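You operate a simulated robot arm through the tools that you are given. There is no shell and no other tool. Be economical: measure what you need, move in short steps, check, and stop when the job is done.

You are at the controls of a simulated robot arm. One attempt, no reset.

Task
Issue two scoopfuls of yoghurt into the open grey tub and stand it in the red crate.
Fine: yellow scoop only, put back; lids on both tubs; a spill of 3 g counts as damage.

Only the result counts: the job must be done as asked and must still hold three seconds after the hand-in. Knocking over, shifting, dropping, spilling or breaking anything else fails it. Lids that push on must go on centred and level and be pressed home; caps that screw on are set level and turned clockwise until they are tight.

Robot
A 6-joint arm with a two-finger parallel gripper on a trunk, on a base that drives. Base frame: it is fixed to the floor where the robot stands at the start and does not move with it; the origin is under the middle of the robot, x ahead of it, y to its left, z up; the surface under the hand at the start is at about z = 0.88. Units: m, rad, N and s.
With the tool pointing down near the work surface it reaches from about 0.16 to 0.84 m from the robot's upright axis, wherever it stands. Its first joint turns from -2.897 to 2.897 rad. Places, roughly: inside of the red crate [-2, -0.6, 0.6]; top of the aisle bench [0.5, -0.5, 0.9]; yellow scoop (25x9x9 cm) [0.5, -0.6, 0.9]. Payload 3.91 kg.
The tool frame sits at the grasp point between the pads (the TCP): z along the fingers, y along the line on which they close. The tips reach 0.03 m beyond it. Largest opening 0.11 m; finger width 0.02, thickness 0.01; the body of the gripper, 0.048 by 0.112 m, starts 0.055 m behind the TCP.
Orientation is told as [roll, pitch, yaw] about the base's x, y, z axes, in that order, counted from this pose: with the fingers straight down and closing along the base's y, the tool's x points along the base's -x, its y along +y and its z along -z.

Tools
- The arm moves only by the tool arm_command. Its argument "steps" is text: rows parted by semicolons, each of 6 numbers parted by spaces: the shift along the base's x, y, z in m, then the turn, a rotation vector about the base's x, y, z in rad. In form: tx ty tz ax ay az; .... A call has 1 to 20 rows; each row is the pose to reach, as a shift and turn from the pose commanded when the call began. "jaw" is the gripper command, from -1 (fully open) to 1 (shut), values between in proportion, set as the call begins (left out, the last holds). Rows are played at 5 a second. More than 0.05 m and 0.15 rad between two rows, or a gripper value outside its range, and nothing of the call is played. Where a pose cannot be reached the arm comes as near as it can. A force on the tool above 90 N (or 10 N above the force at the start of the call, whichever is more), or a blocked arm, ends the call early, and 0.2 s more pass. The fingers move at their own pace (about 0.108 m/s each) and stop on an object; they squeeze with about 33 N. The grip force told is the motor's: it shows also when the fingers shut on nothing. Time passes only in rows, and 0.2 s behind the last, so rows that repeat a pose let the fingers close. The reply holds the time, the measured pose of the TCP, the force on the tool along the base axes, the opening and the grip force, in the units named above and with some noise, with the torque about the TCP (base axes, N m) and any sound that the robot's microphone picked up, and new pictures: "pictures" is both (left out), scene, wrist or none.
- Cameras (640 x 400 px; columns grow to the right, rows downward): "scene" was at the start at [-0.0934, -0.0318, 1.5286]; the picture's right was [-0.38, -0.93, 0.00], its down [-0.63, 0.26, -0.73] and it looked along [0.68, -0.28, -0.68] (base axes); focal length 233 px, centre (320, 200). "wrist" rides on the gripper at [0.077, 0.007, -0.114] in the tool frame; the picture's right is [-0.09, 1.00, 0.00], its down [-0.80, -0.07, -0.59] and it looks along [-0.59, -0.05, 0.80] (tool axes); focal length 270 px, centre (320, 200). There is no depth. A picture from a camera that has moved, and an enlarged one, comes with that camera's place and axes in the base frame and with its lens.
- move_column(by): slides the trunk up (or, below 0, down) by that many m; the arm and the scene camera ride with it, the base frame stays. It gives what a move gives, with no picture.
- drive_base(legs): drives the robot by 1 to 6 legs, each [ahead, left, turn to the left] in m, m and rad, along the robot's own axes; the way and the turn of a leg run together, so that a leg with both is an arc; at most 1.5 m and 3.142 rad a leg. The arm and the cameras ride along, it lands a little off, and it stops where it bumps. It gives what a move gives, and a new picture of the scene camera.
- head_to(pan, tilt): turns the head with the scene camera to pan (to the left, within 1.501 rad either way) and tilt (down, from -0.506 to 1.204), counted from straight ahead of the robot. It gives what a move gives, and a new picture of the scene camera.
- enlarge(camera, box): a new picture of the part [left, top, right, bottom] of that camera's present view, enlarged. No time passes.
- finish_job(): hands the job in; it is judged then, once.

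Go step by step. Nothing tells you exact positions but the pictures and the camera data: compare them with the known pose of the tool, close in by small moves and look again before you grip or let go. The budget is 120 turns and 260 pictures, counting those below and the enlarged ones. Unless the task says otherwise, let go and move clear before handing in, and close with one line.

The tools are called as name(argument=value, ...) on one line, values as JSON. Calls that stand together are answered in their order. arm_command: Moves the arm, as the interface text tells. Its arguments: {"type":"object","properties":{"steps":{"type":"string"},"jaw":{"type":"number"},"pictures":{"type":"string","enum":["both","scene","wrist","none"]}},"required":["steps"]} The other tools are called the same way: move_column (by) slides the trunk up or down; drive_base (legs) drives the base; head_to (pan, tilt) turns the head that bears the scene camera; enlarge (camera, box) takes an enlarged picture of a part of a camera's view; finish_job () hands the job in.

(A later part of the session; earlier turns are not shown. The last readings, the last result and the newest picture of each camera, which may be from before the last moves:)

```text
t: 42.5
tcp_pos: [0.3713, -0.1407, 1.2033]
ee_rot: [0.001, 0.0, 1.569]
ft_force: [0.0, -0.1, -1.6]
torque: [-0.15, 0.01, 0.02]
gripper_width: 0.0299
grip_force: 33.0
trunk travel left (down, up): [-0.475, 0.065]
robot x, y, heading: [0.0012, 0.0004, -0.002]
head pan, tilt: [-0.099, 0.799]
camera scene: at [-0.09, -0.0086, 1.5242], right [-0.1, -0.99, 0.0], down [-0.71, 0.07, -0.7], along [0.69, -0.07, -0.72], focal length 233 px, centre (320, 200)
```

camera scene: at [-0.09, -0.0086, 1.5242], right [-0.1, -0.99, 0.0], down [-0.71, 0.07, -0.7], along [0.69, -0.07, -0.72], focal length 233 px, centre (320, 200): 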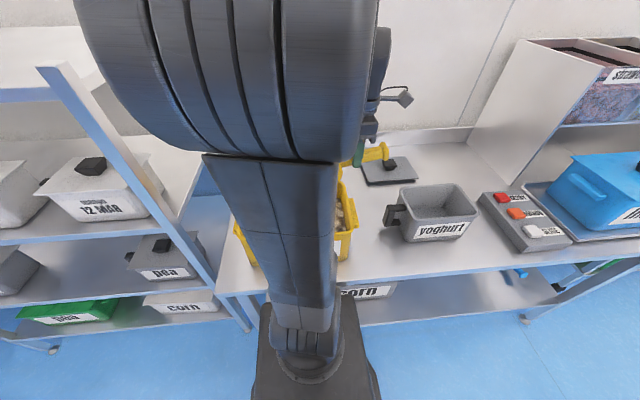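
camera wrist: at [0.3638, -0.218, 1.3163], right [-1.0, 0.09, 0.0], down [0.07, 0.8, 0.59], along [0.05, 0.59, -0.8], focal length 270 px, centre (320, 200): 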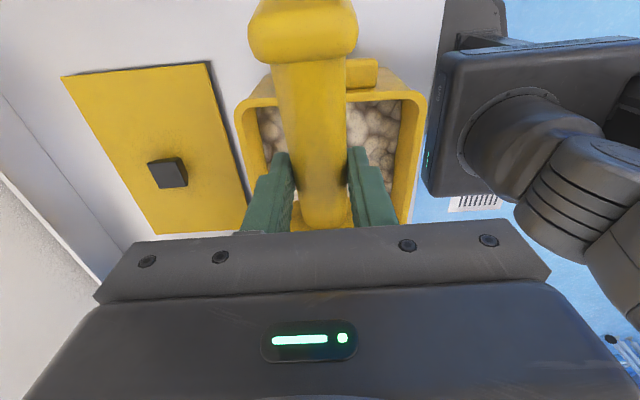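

arm_command(steps="-0.002 0 0 -0.15 0 0; -0.004 0 0 -0.3 0 0; -0.006 0.003 0 -0.45 0 0; -0.008 0.003 0 -0.6 0 0; -0.008 0.003 -0.03 -0.6 0 0; -0.008 0.003 -0.06 -0.6 0 0; -0.008 0.003 -0.06 -0.6 0 0", pictures="both")

```text
t: 44.1
tcp_pos: [0.3624, -0.1363, 1.1432]
ee_rot: [-0.001, 0.6, 1.57]
ft_force: [-0.4, 0.1, -2.6]
torque: [-0.1, 0.02, 0.01]
gripper_width: 0.0296
grip_force: 33.4
trunk travel left (down, up): [-0.475, 0.065]
robot x, y, heading: [0.0034, -0.0053, -0.001]
head pan, tilt: [-0.099, 0.799]
camera scene: at [-0.0901, -0.0085, 1.5242], right [-0.1, -1.0, 0.0], down [-0.71, 0.07, -0.7], along [0.69, -0.07, -0.72], focal length 233 px, centre (320, 200)
camera wrist: at [0.3557, -0.1363, 1.2799], right [-1.0, 0.07, -0.05], down [0.07, 1.0, 0.04], along [0.05, 0.03, -1.0], focal length 270 px, centre (320, 200)
```

scene: 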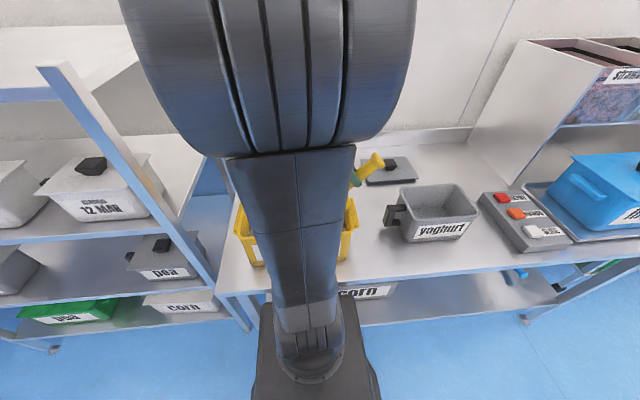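
wrist: 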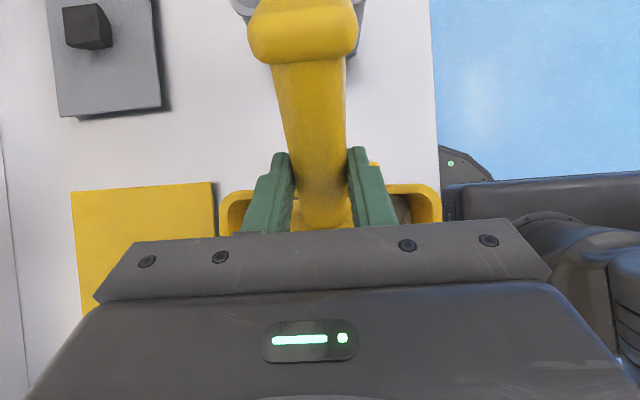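

The scoop sits nose-down over the yoghurt. Now one dig: push forward and down about 4 cm, level out, and lift.

arm_command(steps="0.0 0.01 -0.018 0 0 0; 0 0.019 -0.035 0 0 0; 0 0.034 -0.045 0 0 0; 0 0.049 -0.055 0 0 0; 0 0.061 -0.065 0.025 0 0; 0 0.072 -0.075 0.05 0 0; 0 0.08 -0.085 0.1 0 0; 0 0.0887 -0.0945 0.15 0 0; 0 0.094 -0.103 0.21 0 0; 0 0.0994 -0.1114 0.27 0 0; 0 0.103 -0.117 0.335 0 0; 0 0.106 -0.1225 0.4 0 0; 0 0.105 -0.122 0.47 0 0; 0 0.1044 -0.1206 0.54 0 0; 0 0.1 -0.105 0.6 0 0; 0 0.0975 -0.088 0.65 0 0; 0 0.09 -0.07 0.72 0 0; 0 0.086 -0.053 0.8 0 0; 0 0.086 -0.02 0.8 0 0; 0 0.086 0.01 0.8 0 0", pictures="both")

```text
t: 48.3
tcp_pos: [0.3634, -0.0524, 1.1548]
ee_rot: [0.0, -0.201, 1.571]
ft_force: [0.2, -0.4, -1.9]
torque: [-0.22, -0.03, 0.01]
gripper_width: 0.0299
grip_force: 33.3
trunk travel left (down, up): [-0.475, 0.065]
robot x, y, heading: [-0.0004, 0.0024, 0.0]
head pan, tilt: [-0.099, 0.799]
camera scene: at [-0.0904, -0.0084, 1.5241], right [-0.1, -1.0, 0.0], down [-0.71, 0.07, -0.7], along [0.69, -0.07, -0.72], focal length 233 px, centre (320, 200)
camera wrist: at [0.3551, -0.1515, 1.251], right [-1.0, 0.09, 0.02], down [0.07, 0.67, 0.74], along [0.05, 0.74, -0.67], focal length 270 px, centre (320, 200)
```

scene: 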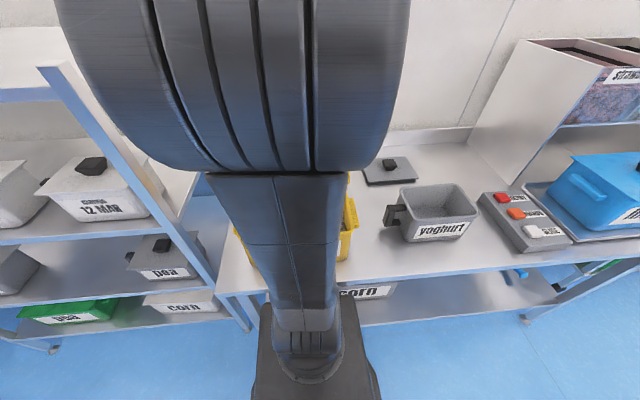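
wrist: 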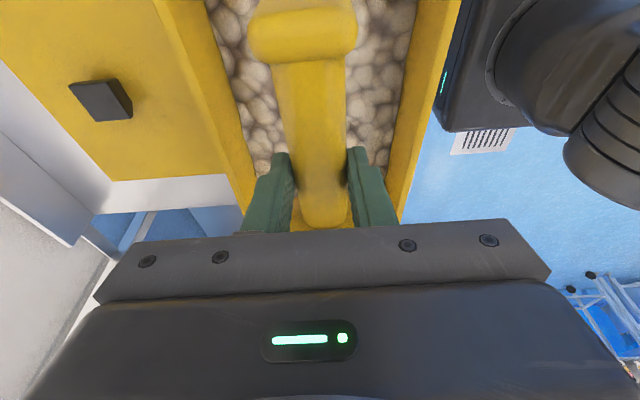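

arm_command(steps="0 0 0.02 0 0 0", pictures="none")

arm_command(steps="0 0 0 0 0 0", pictures="none")

arm_command(steps="0 0 0 0 0 0", pictures="none")

arm_command(steps="0 0 0 0 0 0", pictures="none")

head_to(pan=0.45, tilt=0.8)

```text
t: 48.7
tcp_pos: [0.3619, -0.0516, 1.1742]
ee_rot: [-0.002, -0.201, 1.571]
ft_force: [-0.8, 0.3, -2.5]
torque: [-0.21, -0.01, -0.03]
gripper_width: 0.0296
grip_force: 32.6
trunk travel left (down, up): [-0.475, 0.065]
robot x, y, heading: [-0.0033, 0.0008, 0.002]
head pan, tilt: [-0.099, 0.799]
```

```text
t: 49.1
tcp_pos: [0.3626, -0.0525, 1.1759]
ee_rot: [0.001, -0.202, 1.571]
ft_force: [-0.3, 0.9, -2.6]
torque: [-0.25, 0.02, -0.03]
gripper_width: 0.0294
grip_force: 33.2
trunk travel left (down, up): [-0.475, 0.065]
robot x, y, heading: [-0.0007, -0.0023, -0.001]
head pan, tilt: [-0.099, 0.799]
```

```text
t: 49.5
tcp_pos: [0.3627, -0.0516, 1.1742]
ee_rot: [0.0, -0.2, 1.571]
ft_force: [0.7, 0.1, -1.6]
torque: [-0.2, 0.0, 0.02]
gripper_width: 0.0294
grip_force: 32.5
trunk travel left (down, up): [-0.475, 0.065]
robot x, y, heading: [0.0005, -0.0028, -0.0]
head pan, tilt: [-0.099, 0.799]
```

```text
t: 49.9
tcp_pos: [0.3627, -0.0516, 1.1745]
ee_rot: [-0.001, -0.2, 1.572]
ft_force: [0.4, -0.5, -1.8]
torque: [-0.24, 0.02, 0.03]
gripper_width: 0.0298
grip_force: 33.5
trunk travel left (down, up): [-0.475, 0.065]
robot x, y, heading: [0.0001, -0.0024, 0.002]
head pan, tilt: [-0.099, 0.799]
```

```text
t: 50.8
tcp_pos: [0.3626, -0.0527, 1.1749]
ee_rot: [0.0, -0.201, 1.571]
ft_force: [-0.1, -0.4, -1.3]
torque: [-0.22, 0.01, -0.01]
gripper_width: 0.0295
grip_force: 33.0
trunk travel left (down, up): [-0.475, 0.065]
robot x, y, heading: [0.0016, -0.0017, -0.0]
head pan, tilt: [0.45, 0.799]
camera scene: at [-0.0976, 0.0346, 1.5242], right [0.43, -0.9, 0.0], down [-0.65, -0.31, -0.7], along [0.63, 0.3, -0.72], focal length 233 px, centre (320, 200)
```

scene: 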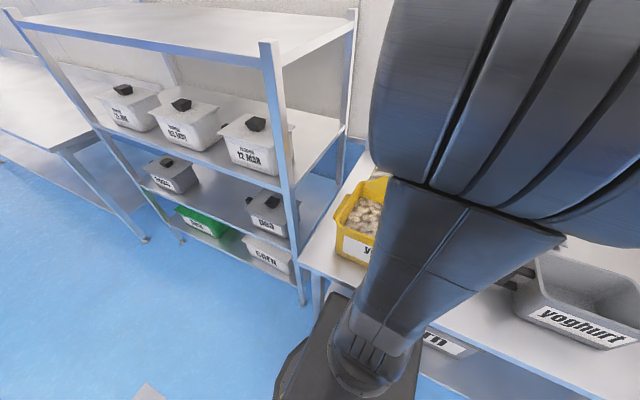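

arm_command(steps="0 -0.02 0.02 0 0 0;0 -0.05 0.04 0 0 0;0 -0.08 0.05 0 0 0;0 -0.11 0.05 0 0 0;0 -0.13 0.05 0 0 0", pictures="none")

head_to(pan=0.2, tilt=0.75)

```text
t: 52.0
tcp_pos: [0.3625, -0.1821, 1.2241]
ee_rot: [0.002, -0.201, 1.572]
ft_force: [0.1, -0.5, -1.4]
torque: [-0.19, -0.01, -0.01]
gripper_width: 0.0296
grip_force: 32.8
trunk travel left (down, up): [-0.475, 0.065]
robot x, y, heading: [0.0, 0.0026, 0.005]
head pan, tilt: [0.45, 0.799]
```

```text
t: 52.8
tcp_pos: [0.3629, -0.1813, 1.2234]
ee_rot: [-0.001, -0.2, 1.571]
ft_force: [0.6, -0.2, -2.2]
torque: [-0.22, -0.03, -0.01]
gripper_width: 0.0296
grip_force: 33.1
trunk travel left (down, up): [-0.475, 0.065]
robot x, y, heading: [0.0011, -0.0009, 0.001]
head pan, tilt: [0.201, 0.75]
camera scene: at [-0.0891, 0.016, 1.5281], right [0.2, -0.98, 0.0], down [-0.67, -0.14, -0.73], along [0.72, 0.15, -0.68], focal length 233 px, centre (320, 200)
```

scene: 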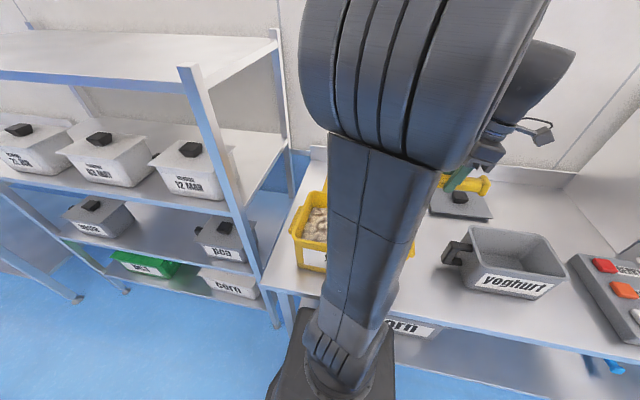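

arm_command(steps="0.0 -0.03 0 0 0 0;0 -0.07 0 0 0 0;0.005 -0.11 0 0 0 0;0.01 -0.15 0 0 0 0;0.01 -0.19 0 0 0 0;0.01 -0.23 0 0 0 0;0.01 -0.27 0 0 0 0;0.01 -0.3 0 0 0 0;0.01 -0.32 0 0 0 0;0.01 -0.33 0 0 0 0", pictures="none")

head_to(pan=-0.5, tilt=0.75)

enlarge(camera="scene", box=[280, 80, 480, 240])

```text
t: 55.0
tcp_pos: [0.3723, -0.513, 1.2226]
ee_rot: [0.001, -0.201, 1.57]
ft_force: [0.5, -0.1, -1.8]
torque: [-0.28, -0.02, 0.01]
gripper_width: 0.0297
grip_force: 32.8
trunk travel left (down, up): [-0.475, 0.065]
robot x, y, heading: [0.0004, 0.0015, 0.0]
head pan, tilt: [0.201, 0.75]
```

```text
t: 56.1
tcp_pos: [0.3723, -0.5121, 1.2232]
ee_rot: [0.0, -0.201, 1.571]
ft_force: [1.1, 0.1, -1.9]
torque: [-0.24, 0.01, 0.01]
gripper_width: 0.0296
grip_force: 32.7
trunk travel left (down, up): [-0.475, 0.065]
robot x, y, heading: [-0.0024, 0.005, 0.002]
head pan, tilt: [-0.499, 0.75]
camera scene: at [-0.0974, -0.0404, 1.5282], right [-0.48, -0.88, 0.0], down [-0.6, 0.33, -0.73], along [0.64, -0.35, -0.68], focal length 233 px, centre (320, 200)
```

scene: 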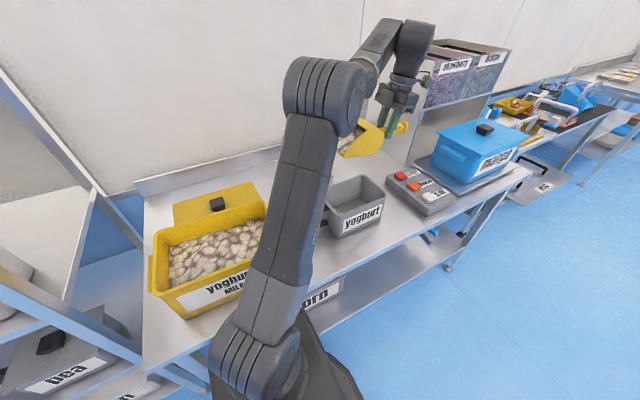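

```text
2.50 times, centred on (380, 160) of scene
camera zoom: at [-0.0974, -0.0404, 1.5282], right [-0.48, -0.88, 0.0], down [-0.6, 0.33, -0.73], along [0.64, -0.35, -0.68], focal length 582 px, centre (170, 300)
```

zoom: 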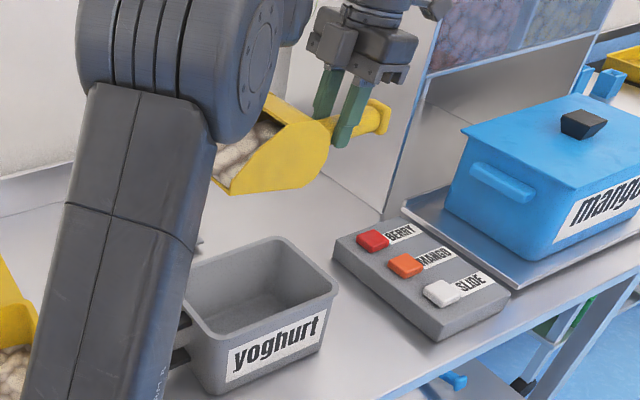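

enlarge(camera="scene", box=[330, 100, 420, 170])

enlarge(camera="scene", box=[140, 180, 280, 320])

```text
5.71 times, centred on (375, 135) of scene
camera zoom: at [-0.0974, -0.0404, 1.5282], right [-0.48, -0.88, 0.0], down [-0.6, 0.33, -0.73], along [0.64, -0.35, -0.68], focal length 1331 px, centre (6, 571)
```

zoom: 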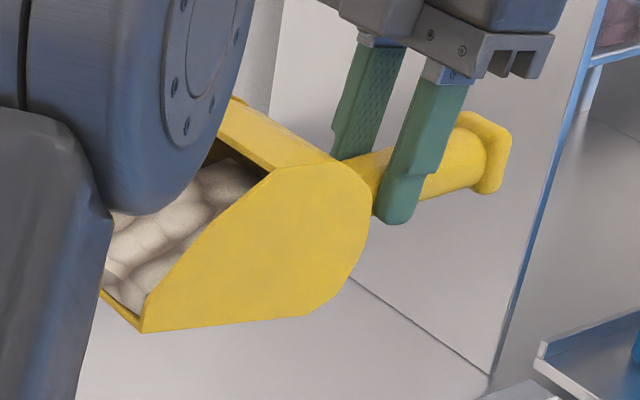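

```text
2.86 times, centred on (210, 250) of scene
camera zoom: at [-0.0974, -0.0404, 1.5282], right [-0.48, -0.88, 0.0], down [-0.6, 0.33, -0.73], along [0.64, -0.35, -0.68], focal length 666 px, centre (634, 57)
```

zoom: 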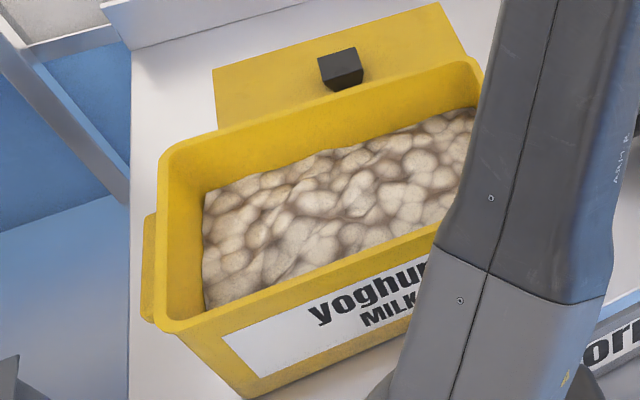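

The scoop is well filled. I position it over the grey tub and bring it down near level, before tipping.

arm_command(steps="0.002 -0.025 0 0 0 0;0.005 -0.05 -0.01 0 0 0;0.005 -0.07 -0.03 0 0 0;0.005 -0.0815 -0.055 0 0 0;0.005 -0.0815 -0.08 -0.06 0 0;0.005 -0.0815 -0.1 -0.12 0 0;0.005 -0.0815 -0.11 -0.2 0 0;0.005 -0.0815 -0.112 -0.27 0 0;0.005 -0.0815 -0.112 -0.27 0 0", pictures="both")

enlarge(camera="scene", box=[280, 100, 460, 240])

```text
t: 58.1
tcp_pos: [0.377, -0.5918, 1.112]
ee_rot: [-0.001, 0.068, 1.571]
ft_force: [-0.9, 0.7, -1.5]
torque: [-0.19, 0.05, 0.0]
gripper_width: 0.0296
grip_force: 32.9
out of reach, approached as far as the arm can: row 2, 3
trunk travel left (down, up): [-0.475, 0.065]
robot x, y, heading: [0.0001, -0.0025, 0.003]
head pan, tilt: [-0.499, 0.75]
camera scene: at [-0.0974, -0.0406, 1.5281], right [-0.48, -0.88, 0.0], down [-0.6, 0.33, -0.73], along [0.64, -0.35, -0.68], focal length 233 px, centre (320, 200)
camera wrist: at [0.3701, -0.6619, 1.2306], right [-1.0, 0.09, -0.01], down [0.07, 0.84, 0.54], along [0.05, 0.53, -0.84], focal length 270 px, centre (320, 200)
```

scene: 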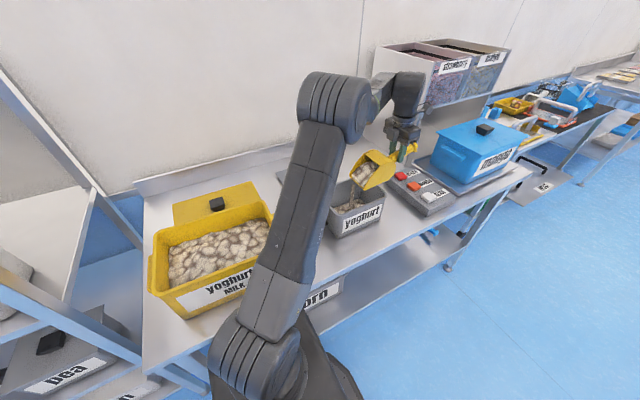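
wrist: 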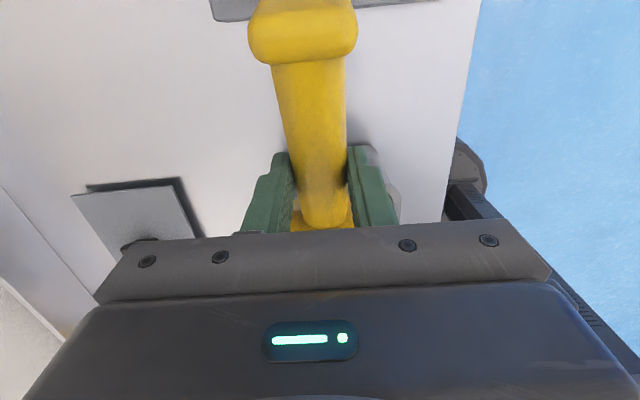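

```text
2.86 times, centred on (370, 170) of scene
camera zoom: at [-0.0974, -0.0406, 1.5281], right [-0.48, -0.88, 0.0], down [-0.6, 0.33, -0.73], along [0.64, -0.35, -0.68], focal length 666 px, centre (177, 286)
```

zoom: 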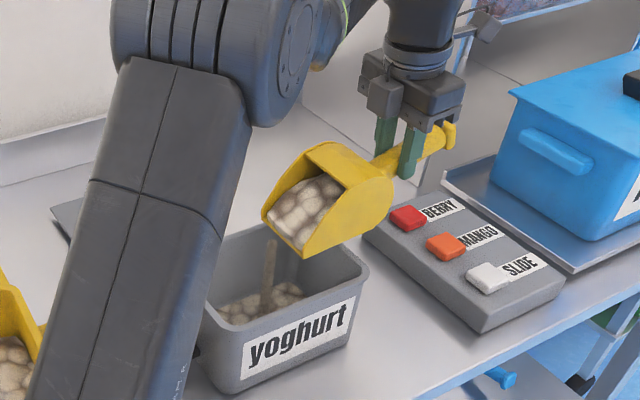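

Yoghurt is already running into the tub. I tip further, keeping the lip over the tub's middle.

arm_command(steps="0 0.003 0.001 -0.065 0 0; 0 0.0065 0.002 -0.13 0 0; 0 0.014 0.002 -0.2 0 0; 0 0.022 0.002 -0.28 0 0; 0 0.031 0.008 -0.355 0 0; 0 0.041 0.015 -0.43 0 0; 0 0.051 0.02 -0.505 0 0; 0 0.062 0.025 -0.58 0 0; 0 0.073 0.029 -0.655 0 0; 0 0.085 0.0325 -0.73 0 0; 0 0.11 0.0406 -0.88 0 0; 0 0.11 0.0406 -0.88 0 0;0 0.11 0.0406 -0.88 0 0;0 0.11 0.0406 -0.88 0 0", pictures="scene")

enlarge(camera="scene", box=[280, 100, 460, 240])

```text
t: 61.1
tcp_pos: [0.3751, -0.4819, 1.1531]
ee_rot: [0.002, 0.948, 1.571]
ft_force: [0.4, -0.1, -1.8]
torque: [0.01, 0.0, -0.03]
gripper_width: 0.0294
grip_force: 33.1
trunk travel left (down, up): [-0.475, 0.065]
robot x, y, heading: [-0.0024, -0.0, -0.002]
head pan, tilt: [-0.499, 0.75]
camera scene: at [-0.0975, -0.0403, 1.5282], right [-0.48, -0.88, 0.0], down [-0.6, 0.33, -0.73], along [0.64, -0.35, -0.68], focal length 233 px, centre (320, 200)
```

scene: 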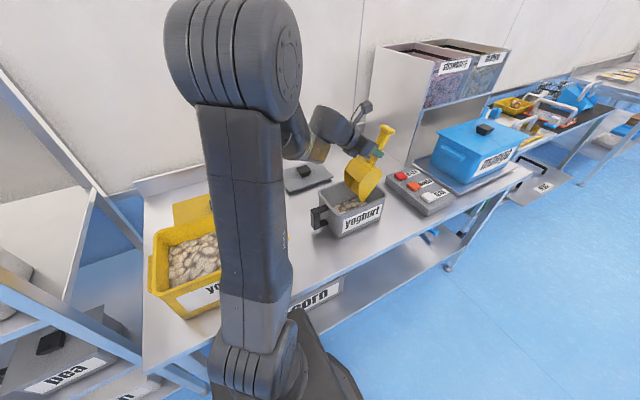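

```text
2.86 times, centred on (370, 170) of scene
camera zoom: at [-0.0975, -0.0403, 1.5282], right [-0.48, -0.88, 0.0], down [-0.6, 0.33, -0.73], along [0.64, -0.35, -0.68], focal length 666 px, centre (177, 286)
```

zoom: 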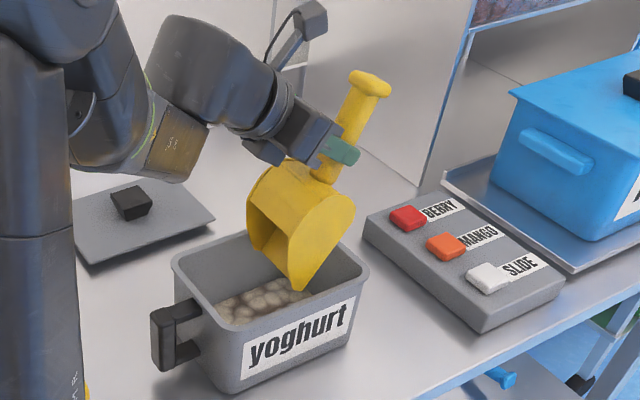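

The first scoopful is in, with no spill visible. I return to the yellow tub for the second.

arm_command(steps="0 0 0.02 0 0 0; 0 0 0.045 0.1 0 0; 0 0.02 0.055 0.2 0 0; -0.002 0.06 0.055 0.28 0 0; -0.004 0.1 0.055 0.35 0 0; -0.006 0.145 0.055 0.35 0 0; -0.008 0.19 0.055 0.35 0 0; -0.01 0.235 0.055 0.35 0 0; -0.012 0.28 0.055 0.35 0 0; -0.0127 0.32 0.05 0.35 0 0; -0.0127 0.3456 0.025 0.35 0 0; -0.0127 0.3456 -0.01 0.35 0 0; -0.0127 0.3456 -0.01 0.35 0 0", pictures="both")

enlarge(camera="scene", box=[290, 130, 450, 250])

```text
t: 63.9
tcp_pos: [0.3642, -0.1359, 1.1401]
ee_rot: [0.001, 0.601, 1.571]
ft_force: [0.0, -0.6, -1.8]
torque: [-0.08, 0.02, -0.01]
gripper_width: 0.0294
grip_force: 33.3
trunk travel left (down, up): [-0.475, 0.065]
robot x, y, heading: [-0.0001, -0.0032, 0.005]
head pan, tilt: [-0.499, 0.75]
camera scene: at [-0.0975, -0.0403, 1.5282], right [-0.48, -0.88, 0.0], down [-0.6, 0.33, -0.73], along [0.64, -0.35, -0.68], focal length 233 px, centre (320, 200)
camera wrist: at [0.3563, -0.135, 1.2777], right [-1.0, 0.07, -0.05], down [0.07, 1.0, 0.04], along [0.05, 0.03, -1.0], focal length 270 px, centre (320, 200)
```

scene: 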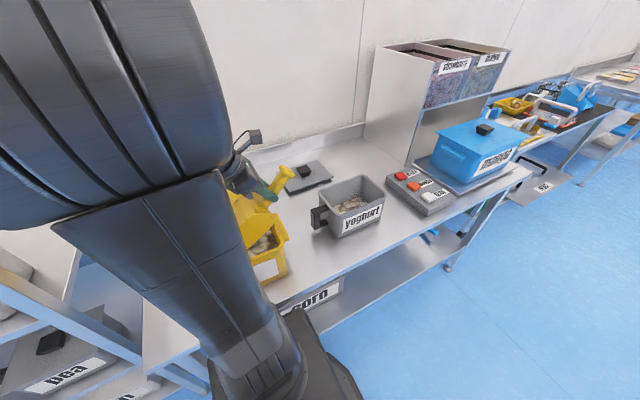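
wrist: 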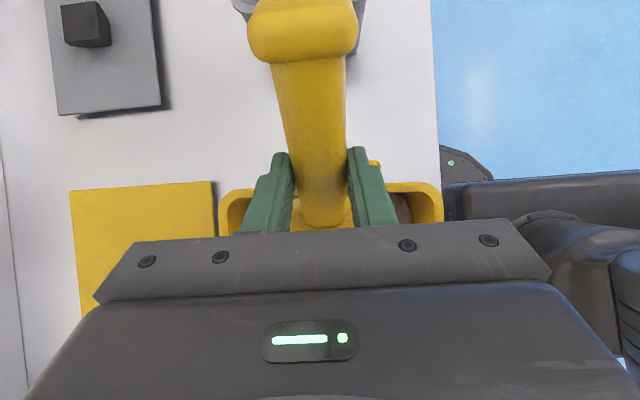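

```text
3.33 times, centred on (370, 190) of scene
camera zoom: at [-0.0975, -0.0403, 1.5282], right [-0.48, -0.88, 0.0], down [-0.6, 0.33, -0.73], along [0.64, -0.35, -0.68], focal length 777 px, centre (153, 233)
```

zoom: 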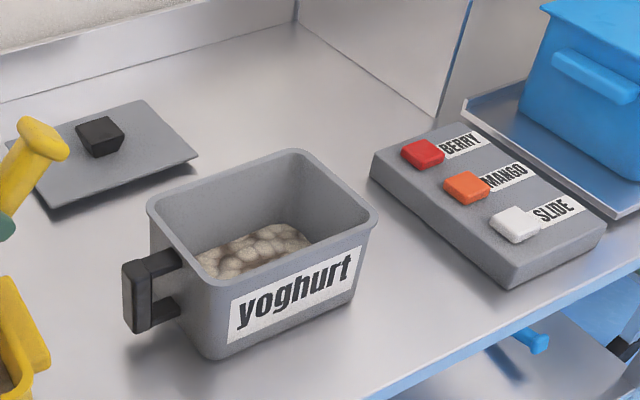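

arm_command(steps="0.0 0.01 -0.018 0 0 0; 0 0.019 -0.037 0 0 0; 0 0.034 -0.048 0 0 0; 0 0.049 -0.059 0 0 0; 0 0.061 -0.07 0.025 0 0; 0 0.072 -0.08 0.05 0 0; 0 0.08 -0.09 0.1 0 0; 0 0.0887 -0.0995 0.15 0 0; 0 0.094 -0.108 0.21 0 0; 0 0.0994 -0.1164 0.27 0 0; 0 0.103 -0.121 0.335 0 0; 0 0.106 -0.1245 0.4 0 0; 0 0.105 -0.122 0.47 0 0; 0 0.1044 -0.1186 0.54 0 0; 0 0.1 -0.105 0.6 0 0; 0 0.0975 -0.088 0.65 0 0; 0 0.09 -0.07 0.72 0 0; 0 0.086 -0.053 0.8 0 0; 0 0.086 -0.02 0.8 0 0; 0 0.086 0.01 0.8 0 0", pictures="none")

arm_command(steps="0 0 0.03 0 0 0; 0 0 0.06 0 0 0; 0 0 0.06 0 0 0; 0 -0.02 0.07 0 0 0;0 -0.05 0.07 0 0 0;0 -0.08 0.07 0 0 0;0 -0.11 0.07 0 0 0;0 -0.15 0.07 0 0 0; 0 -0.19 0.07 0 0 0;0 -0.23 0.07 0 0 0;0.0 -0.27 0.07 0 0 0;0.005 -0.31 0.07 0 0 0;0.01 -0.35 0.07 0 0 0;0.01 -0.39 0.07 0 0 0;0.01 -0.43 0.07 0 0 0;0.01 -0.45 0.07 0 0 0;0.01 -0.46 0.07 0 0 0", pictures="scene")

enlarge(camera="scene", box=[320, 90, 460, 210])

```text
t: 68.1
tcp_pos: [0.3637, -0.052, 1.1533]
ee_rot: [-0.001, -0.199, 1.57]
ft_force: [-0.5, 0.4, -1.5]
torque: [-0.18, -0.03, 0.01]
gripper_width: 0.0299
grip_force: 32.5
trunk travel left (down, up): [-0.475, 0.065]
robot x, y, heading: [0.0024, 0.0035, -0.0]
head pan, tilt: [-0.499, 0.75]
```

```text
t: 71.7
tcp_pos: [0.3743, -0.5109, 1.2229]
ee_rot: [0.0, -0.2, 1.571]
ft_force: [0.5, -0.1, -2.6]
torque: [-0.21, 0.01, -0.01]
gripper_width: 0.0298
grip_force: 32.8
trunk travel left (down, up): [-0.475, 0.065]
robot x, y, heading: [-0.0017, -0.0005, -0.001]
head pan, tilt: [-0.499, 0.75]
camera scene: at [-0.0973, -0.0407, 1.5282], right [-0.48, -0.88, 0.0], down [-0.6, 0.33, -0.73], along [0.64, -0.35, -0.68], focal length 233 px, centre (320, 200)
```

scene: 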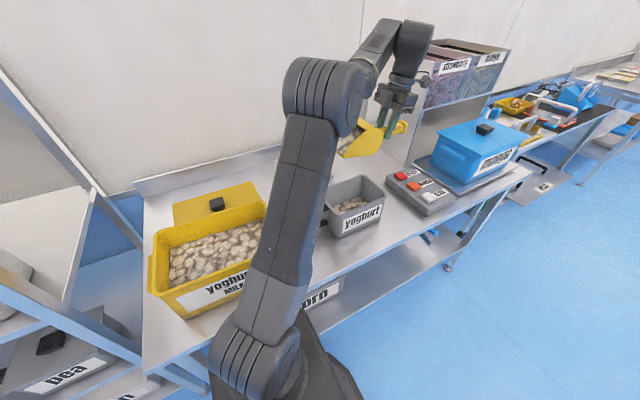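

```text
3.33 times, centred on (390, 150) of scene
camera zoom: at [-0.0973, -0.0407, 1.5282], right [-0.48, -0.88, 0.0], down [-0.6, 0.33, -0.73], along [0.64, -0.35, -0.68], focal length 777 px, centre (87, 367)
```

zoom: 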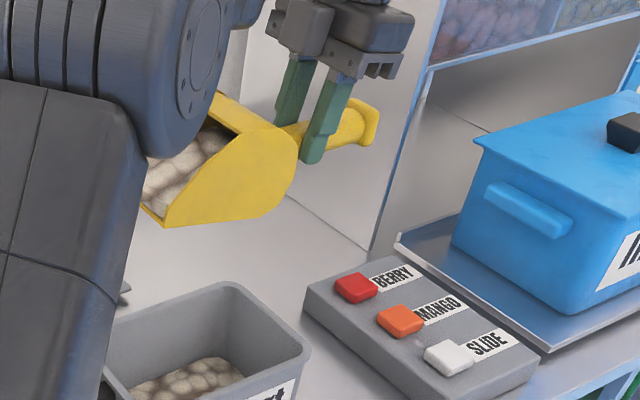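

Again well filled. I repeat the pour, then check.

arm_command(steps="0.001 -0.02 -0.015 0 0 0;0.002 -0.04 -0.035 0 0 0;0.003 -0.06 -0.055 0 0 0;0.003 -0.0815 -0.075 0 0 0;0.003 -0.0815 -0.09 -0.06 0 0;0.003 -0.0815 -0.1 -0.12 0 0;0.003 -0.0815 -0.11 -0.2 0 0;0.003 -0.0815 -0.112 -0.27 0 0;0.003 -0.0815 -0.112 -0.27 0 0", pictures="none")

arm_command(steps="0 0.003 0.001 -0.065 0 0; 0 0.0065 0.002 -0.13 0 0; 0 0.014 0.002 -0.2 0 0; 0 0.022 0.002 -0.28 0 0; 0 0.031 0.008 -0.355 0 0; 0 0.041 0.015 -0.43 0 0; 0 0.051 0.02 -0.505 0 0; 0 0.062 0.025 -0.58 0 0; 0 0.073 0.029 -0.655 0 0; 0 0.085 0.0325 -0.73 0 0; 0 0.11 0.0406 -0.88 0 0; 0 0.11 0.0406 -0.88 0 0;0 0.11 0.0406 -0.88 0 0;0 0.11 0.0406 -0.88 0 0;0 0.11 0.0406 -0.88 0 0", pictures="scene")

enlarge(camera="scene", box=[280, 100, 460, 240])

```text
t: 73.7
tcp_pos: [0.3774, -0.5924, 1.1101]
ee_rot: [0.001, 0.07, 1.571]
ft_force: [0.0, -0.1, -2.1]
torque: [-0.19, -0.01, -0.02]
gripper_width: 0.0296
grip_force: 33.0
trunk travel left (down, up): [-0.475, 0.065]
robot x, y, heading: [-0.0041, -0.0, 0.002]
head pan, tilt: [-0.499, 0.75]
```

```text
t: 76.9
tcp_pos: [0.3779, -0.4834, 1.1526]
ee_rot: [0.001, 0.948, 1.57]
ft_force: [0.0, -0.1, -1.9]
torque: [-0.03, 0.0, 0.01]
gripper_width: 0.0298
grip_force: 33.1
trunk travel left (down, up): [-0.475, 0.065]
robot x, y, heading: [0.0001, -0.0045, 0.002]
head pan, tilt: [-0.499, 0.75]
camera scene: at [-0.0975, -0.0405, 1.5282], right [-0.48, -0.88, 0.0], down [-0.6, 0.33, -0.73], along [0.64, -0.35, -0.68], focal length 233 px, centre (320, 200)
```

scene: 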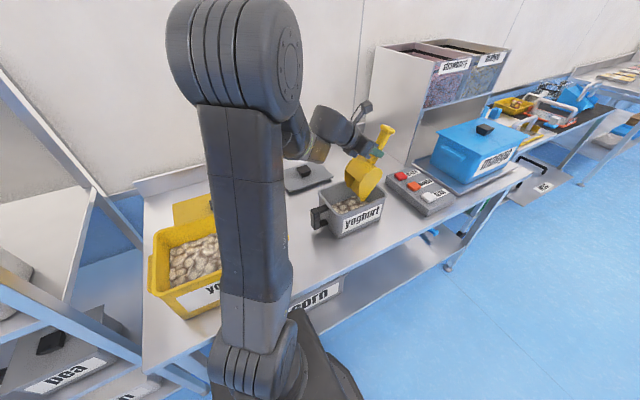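

```text
2.86 times, centred on (370, 170) of scene
camera zoom: at [-0.0975, -0.0405, 1.5282], right [-0.48, -0.88, 0.0], down [-0.6, 0.33, -0.73], along [0.64, -0.35, -0.68], focal length 666 px, centre (177, 286)
```

zoom: 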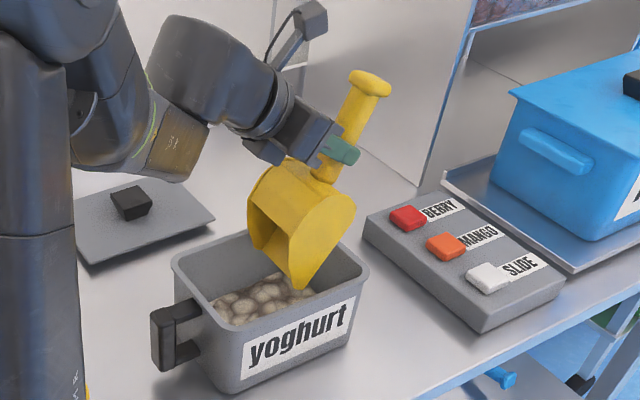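

Both scoopfuls are in, still no spill. I level the empty scoop, turn it to face +x again and go above its resting place.

arm_command(steps="0 0 0.02 0.1 0 0; 0 0 0.03 0.24 0 0; 0 -0.01 0.03 0.38 0 0; 0 -0.02 0.03 0.52 0 0; 0 -0.03 0.03 0.66 0 0; 0 -0.04 0.03 0.8 0 0; 0 -0.05 0.03 0.95 0 0; 0 -0.05 0.03 0.95 0 0", pictures="none")

arm_command(steps="0 -0.005 0 0 0 -0.14; 0 -0.01 0 0 0 -0.28; 0 -0.02 0 0 0 -0.42; 0 -0.03 0 0 0 -0.56; 0 -0.04 0 0 0 -0.7; 0 -0.05 -0.005 0 0 -0.84; 0 -0.06 -0.01 0 0 -0.98; 0 -0.07 -0.02 0 0 -1.12; 0 -0.072 -0.03 0 0 -1.26; 0 -0.072 -0.04 0 0 -1.4; 0 -0.072 -0.05 0 0 -1.5; -0.002 -0.072 -0.06 0 0 -1.5708; -0.002 -0.072 -0.08 0 0 -1.5708; -0.002 -0.072 -0.08 0 0 -1.5708", pictures="both")

enlarge(camera="scene", box=[280, 80, 460, 240])

```text
t: 78.7
tcp_pos: [0.3777, -0.5325, 1.1819]
ee_rot: [0.001, -0.002, 1.571]
ft_force: [0.5, 0.1, -1.7]
torque: [-0.15, 0.0, -0.01]
gripper_width: 0.0296
grip_force: 32.7
trunk travel left (down, up): [-0.475, 0.065]
robot x, y, heading: [0.001, -0.0012, 0.0]
head pan, tilt: [-0.499, 0.75]
```

```text
t: 81.7
tcp_pos: [0.3754, -0.6047, 1.1015]
ee_rot: [0.001, 0.0, 0.0]
ft_force: [0.0, 0.6, -1.4]
torque: [0.0, 0.15, 0.03]
gripper_width: 0.0294
grip_force: 33.4
trunk travel left (down, up): [-0.475, 0.065]
robot x, y, heading: [-0.002, -0.0009, 0.0]
head pan, tilt: [-0.499, 0.75]
camera scene: at [-0.0974, -0.0405, 1.5282], right [-0.48, -0.88, 0.0], down [-0.6, 0.33, -0.73], along [0.64, -0.35, -0.68], focal length 233 px, centre (320, 200)
camera wrist: at [0.2985, -0.5976, 1.2144], right [0.09, 1.0, 0.0], down [0.8, -0.07, 0.59], along [0.59, -0.05, -0.8], focal length 270 px, centre (320, 200)
```

scene: 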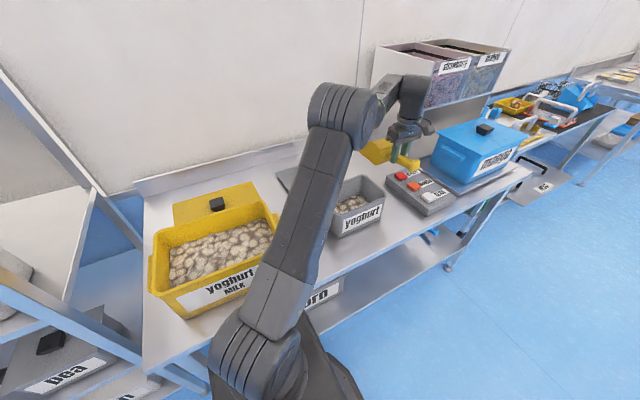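
wrist: 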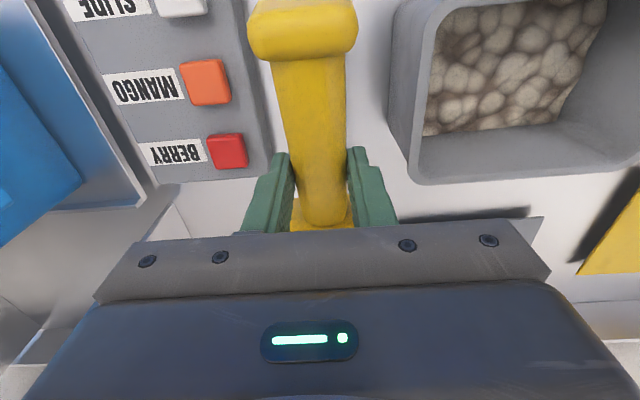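

```text
2.50 times, centred on (370, 160) of scene
camera zoom: at [-0.0974, -0.0405, 1.5282], right [-0.48, -0.88, 0.0], down [-0.6, 0.33, -0.73], along [0.64, -0.35, -0.68], focal length 582 px, centre (195, 300)
```

zoom: 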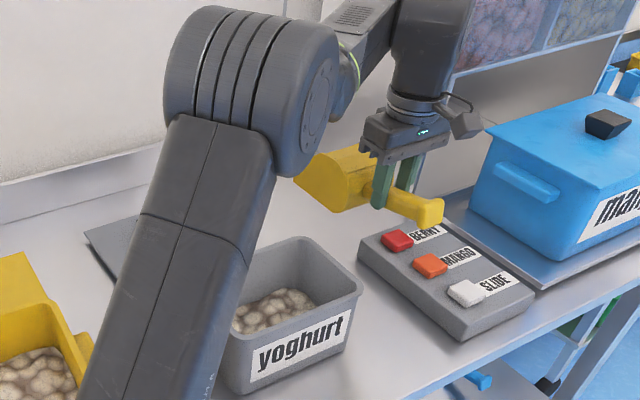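

arm_command(steps="0 0 -0.04 0 0 0; 0 0 -0.08 0 0 0; 0 0 -0.12 0 0 0; 0 0 -0.145 0 0 0; 0 0 -0.152 0 0 0; 0 0 -0.156 0 0 0; 0 0 -0.156 0 0 0", pictures="none")

```text
t: 83.3
tcp_pos: [0.3762, -0.6039, 0.9462]
ee_rot: [-0.003, -0.001, -0.001]
ft_force: [-0.6, -1.1, 8.1]
torque: [0.13, -0.81, 0.0]
gripper_width: 0.0298
grip_force: 33.4
trunk travel left (down, up): [-0.475, 0.065]
robot x, y, heading: [-0.0011, 0.0032, 0.002]
head pan, tilt: [-0.499, 0.75]
```

arm_command(steps="0 0 0.001 0 0 0; 0 0 0.001 0 0 0; 0 0 0.001 0 0 0; 0 0 0.03 0 0 0; 0 0 0.07 0 0 0; 0 0 0.11 0 0 0; 0 0 0.15 0 0 0; 0 0 0.15 0 0 0", jaw=-0.27, pictures="both")

enlarge(camera="scene", box=[280, 80, 460, 240])

```text
t: 85.1
tcp_pos: [0.3764, -0.6069, 1.0941]
ee_rot: [0.0, 0.001, -0.001]
ft_force: [-0.7, 0.3, 0.0]
torque: [0.0, 0.01, -0.01]
gripper_width: 0.07
grip_force: 0.0
trunk travel left (down, up): [-0.475, 0.065]
robot x, y, heading: [-0.0, 0.0002, -0.002]
head pan, tilt: [-0.499, 0.75]
camera scene: at [-0.0976, -0.0403, 1.5281], right [-0.48, -0.88, 0.0], down [-0.6, 0.33, -0.73], along [0.64, -0.35, -0.68], focal length 233 px, centre (320, 200)
camera wrist: at [0.2979, -0.5997, 1.2081], right [0.09, 1.0, 0.0], down [0.8, -0.07, 0.59], along [0.59, -0.05, -0.8], focal length 270 px, centre (320, 200)
```

scene: 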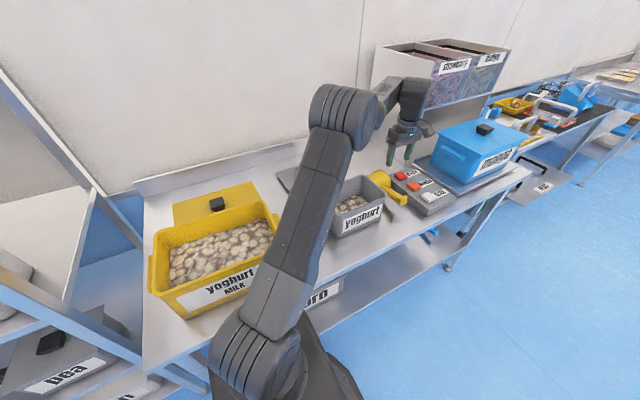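
wrist: 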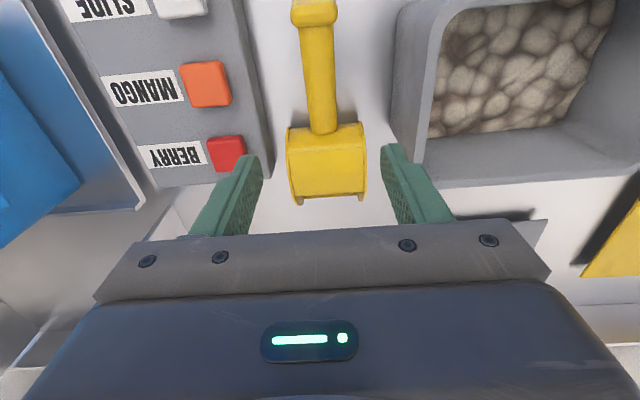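

```text
2.50 times, centred on (370, 160) of scene
camera zoom: at [-0.0976, -0.0403, 1.5281], right [-0.48, -0.88, 0.0], down [-0.6, 0.33, -0.73], along [0.64, -0.35, -0.68], focal length 582 px, centre (195, 300)
```

zoom: 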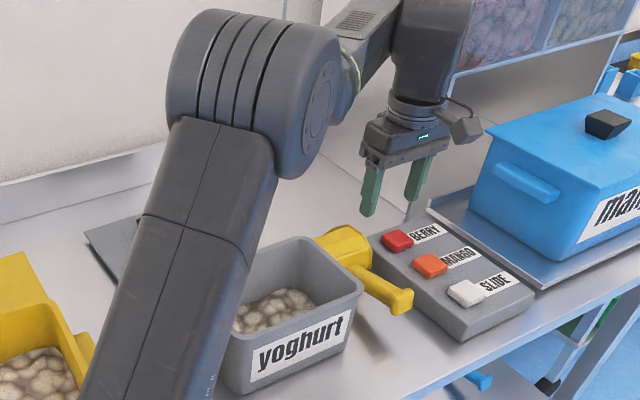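

The scoop is back in place. Now the grey lid near [0.67, -0.38]: I go above it to look.

arm_command(steps="0.03 0.03 0.02 0 0 0; 0.06 0.06 0.03 0 0 0; 0.09 0.09 0.03 0 0 0; 0.12 0.12 0.03 0 0 0; 0.15 0.15 0.03 0 0 0; 0.18 0.18 0.03 0 0 0; 0.21 0.2 0.03 0 0 0; 0.24 0.215 0.02 0 0 0; 0.27 0.222 0.01 0 0 0; 0.285 0.222 -0.01 0 0 0; 0.285 0.222 -0.03 0 0 0;0.285 0.222 -0.03 0 0 0", jaw=-1, pictures="wrist")

```text
t: 87.7
tcp_pos: [0.6613, -0.381, 1.0663]
ee_rot: [0.001, 0.0, 0.0]
ft_force: [-0.3, 0.6, -0.6]
torque: [0.04, -0.01, 0.02]
gripper_width: 0.1098
grip_force: 0.1
trunk travel left (down, up): [-0.475, 0.065]
robot x, y, heading: [0.0014, 0.0006, 0.002]
head pan, tilt: [-0.499, 0.75]
camera wrist: at [0.5839, -0.3761, 1.179], right [0.09, 1.0, 0.0], down [0.8, -0.07, 0.59], along [0.59, -0.05, -0.8], focal length 270 px, centre (320, 200)
```

wrist: 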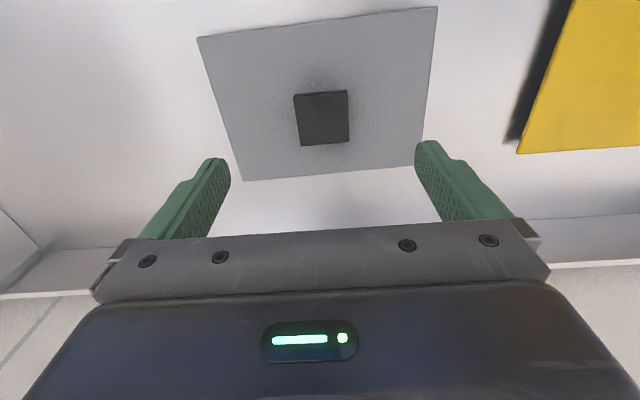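

arm_command(steps="0.008 -0.001 -0.03 0 0 0; 0.016 -0.001 -0.07 0 0 0; 0.016 -0.001 -0.11 0 0 0; 0.016 -0.001 -0.13 0 0 0; 0.016 -0.001 -0.138 0 0 0; 0.016 -0.001 -0.138 0 0 0", pictures="wrist")

```text
t: 89.1
tcp_pos: [0.6777, -0.3836, 0.9285]
ee_rot: [-0.003, -0.003, -0.001]
ft_force: [2.2, 0.0, 5.8]
torque: [0.32, -0.06, -0.11]
gripper_width: 0.1096
grip_force: 0.1
trunk travel left (down, up): [-0.475, 0.065]
robot x, y, heading: [0.0045, 0.0017, -0.004]
head pan, tilt: [-0.499, 0.75]
camera wrist: at [0.5992, -0.3769, 1.0411], right [0.09, 1.0, 0.0], down [0.8, -0.07, 0.6], along [0.59, -0.05, -0.8], focal length 270 px, centre (320, 200)
```

wrist: 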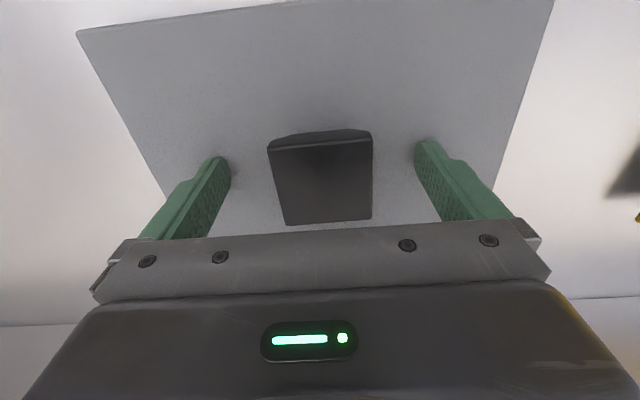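

arm_command(steps="0 0 0.0025 0 0 0; 0 0 0.0025 0 0 0; 0 0 0.0025 0 0 0; 0 0 0.0025 0 0 0; 0 0 0.0025 0 0 0", jaw=1, pictures="wrist")

```text
t: 90.3
tcp_pos: [0.6758, -0.3836, 0.9296]
ee_rot: [0.0, -0.002, -0.001]
ft_force: [0.4, 0.0, -0.9]
torque: [-0.01, 0.0, 0.03]
gripper_width: 0.0495
grip_force: 32.6
trunk travel left (down, up): [-0.475, 0.065]
robot x, y, heading: [0.0005, 0.0006, -0.003]
head pan, tilt: [-0.499, 0.75]
camera wrist: at [0.5993, -0.3777, 1.0429], right [0.09, 1.0, 0.0], down [0.8, -0.07, 0.59], along [0.59, -0.05, -0.8], focal length 270 px, centre (320, 200)
```

wrist: 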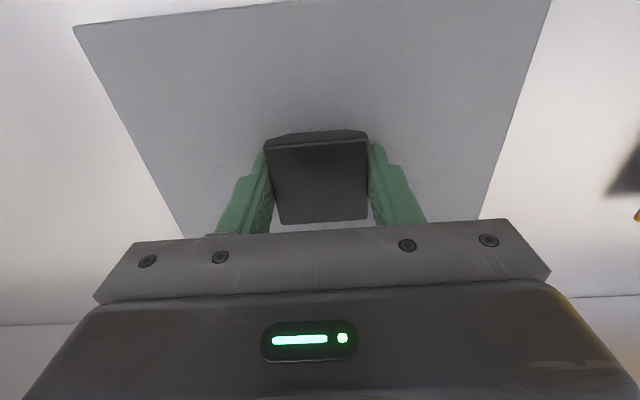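

I want a better fix of the grey tub's centre before fitting the lid, so I let go of the lid (still on the bench) and look at the tub from above with the wrist camera.

arm_command(steps="0 0 0 0 0 0; 0 0 0 0 0 0; 0 0 0 0 0 0; 0 0 0.04 0 0 0; 0 0 0.09 0 0 0; -0.03 0 0.13 0 0 0; -0.06 0 0.165 0 0 0; -0.1 -0.01 0.19 0 0 0; -0.14 -0.02 0.21 0 0 0; -0.18 -0.03 0.23 0 0 0; -0.22 -0.04 0.24 0 0 0; -0.26 -0.043 0.25 0 0 0; -0.3 -0.043 0.26 0 0 0; -0.33 -0.043 0.27 0 0 0;-0.366 -0.043 0.27 0 0 0;-0.366 -0.043 0.27 0 0 0", jaw=-1, pictures="both")

enlarge(camera="wrist", box=[200, 0, 440, 150])

```text
t: 93.7
tcp_pos: [0.3104, -0.4259, 1.2026]
ee_rot: [0.002, 0.0, 0.001]
ft_force: [-0.5, -0.1, 0.8]
torque: [-0.02, -0.03, 0.01]
gripper_width: 0.1101
grip_force: 0.1
trunk travel left (down, up): [-0.475, 0.065]
robot x, y, heading: [-0.0013, 0.0004, -0.0]
head pan, tilt: [-0.499, 0.75]
camera scene: at [-0.0975, -0.0404, 1.5281], right [-0.48, -0.88, 0.0], down [-0.6, 0.33, -0.73], along [0.64, -0.35, -0.68], focal length 233 px, centre (320, 200)
camera wrist: at [0.233, -0.4205, 1.3152], right [0.09, 1.0, 0.0], down [0.8, -0.07, 0.59], along [0.59, -0.05, -0.8], focal length 270 px, centre (320, 200)
```

scene: 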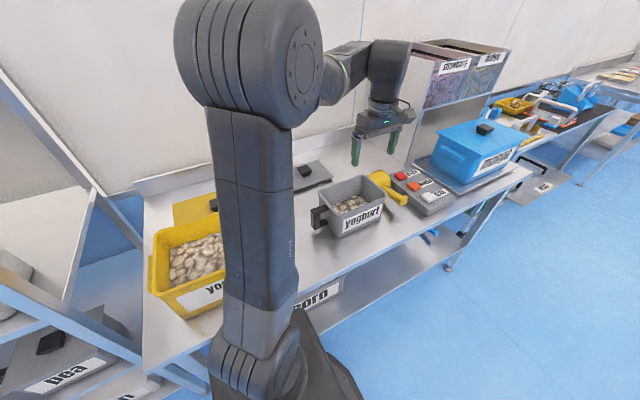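
wrist: 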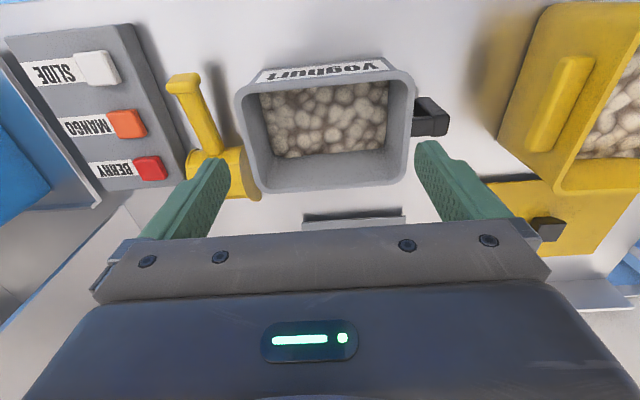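

```text
2.67 times, centred on (320, 75) of wrist
camera zoom: at [0.233, -0.4205, 1.3152], right [0.09, 1.0, 0.0], down [0.8, -0.07, 0.59], along [0.59, -0.05, -0.8], focal length 721 px, centre (320, 533)
```

zoom: 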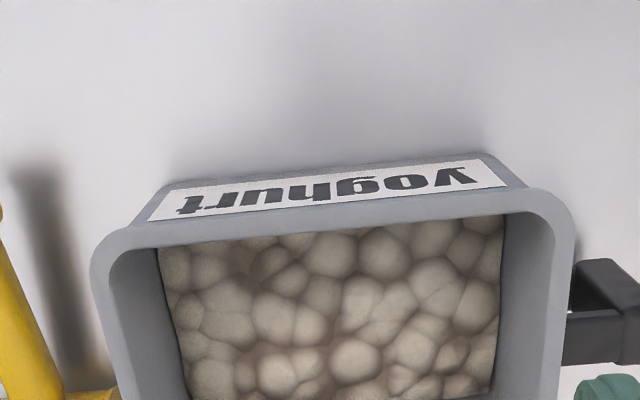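

enlarge(camera="wrist", box=[210, 60, 450, 210])

arm_command(steps="0 0 -0.04 0 0 0; 0 0 -0.08 0 0 0; 0 0 -0.11 0 0 0; 0 0 -0.11 0 0 0", pictures="wrist")

enlarge(camera="wrist", box=[170, 0, 490, 200])

```text
2.67 times, centred on (330, 135) of wrist
camera zoom: at [0.233, -0.4205, 1.3152], right [0.09, 1.0, 0.0], down [0.8, -0.07, 0.59], along [0.59, -0.05, -0.8], focal length 721 px, centre (293, 373)
```

zoom: 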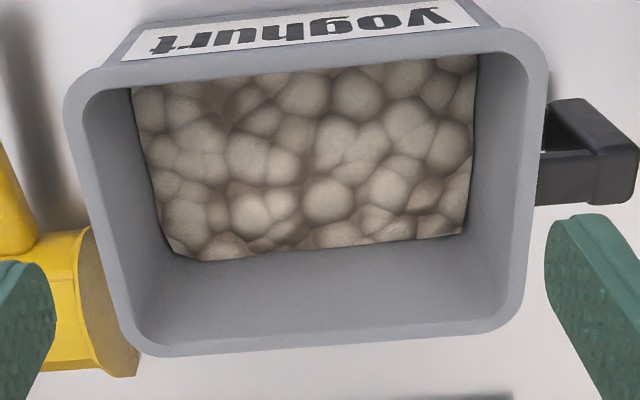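

```text
t: 94.7
tcp_pos: [0.3113, -0.4287, 1.0916]
ee_rot: [0.0, 0.001, -0.001]
ft_force: [0.2, 0.4, 0.2]
torque: [-0.01, -0.02, 0.01]
gripper_width: 0.1101
grip_force: 0.1
trunk travel left (down, up): [-0.475, 0.065]
robot x, y, heading: [-0.003, 0.0014, -0.002]
head pan, tilt: [-0.499, 0.75]
camera wrist: at [0.2331, -0.4225, 1.2053], right [0.09, 1.0, 0.0], down [0.8, -0.07, 0.59], along [0.59, -0.05, -0.8], focal length 270 px, centre (320, 200)
```

wrist: 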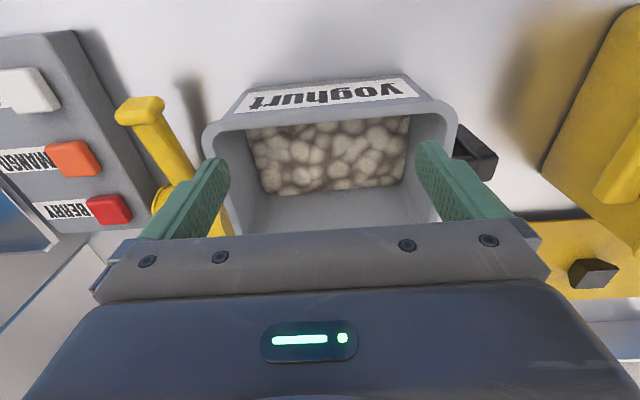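

```text
2.00 times, centred on (330, 100) of wrist
camera zoom: at [0.2331, -0.4225, 1.2053], right [0.09, 1.0, 0.0], down [0.8, -0.07, 0.59], along [0.59, -0.05, -0.8], focal length 541 px, centre (300, 400)
```

zoom: 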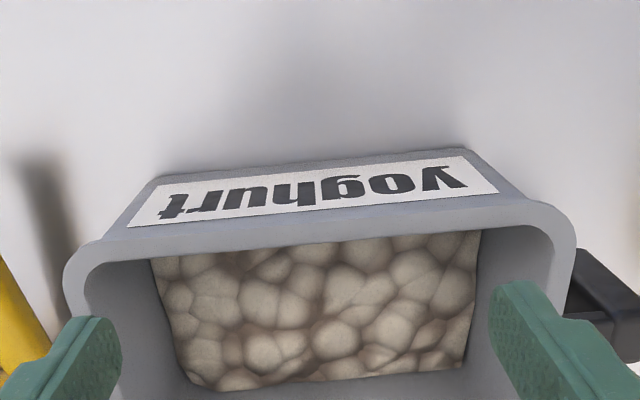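

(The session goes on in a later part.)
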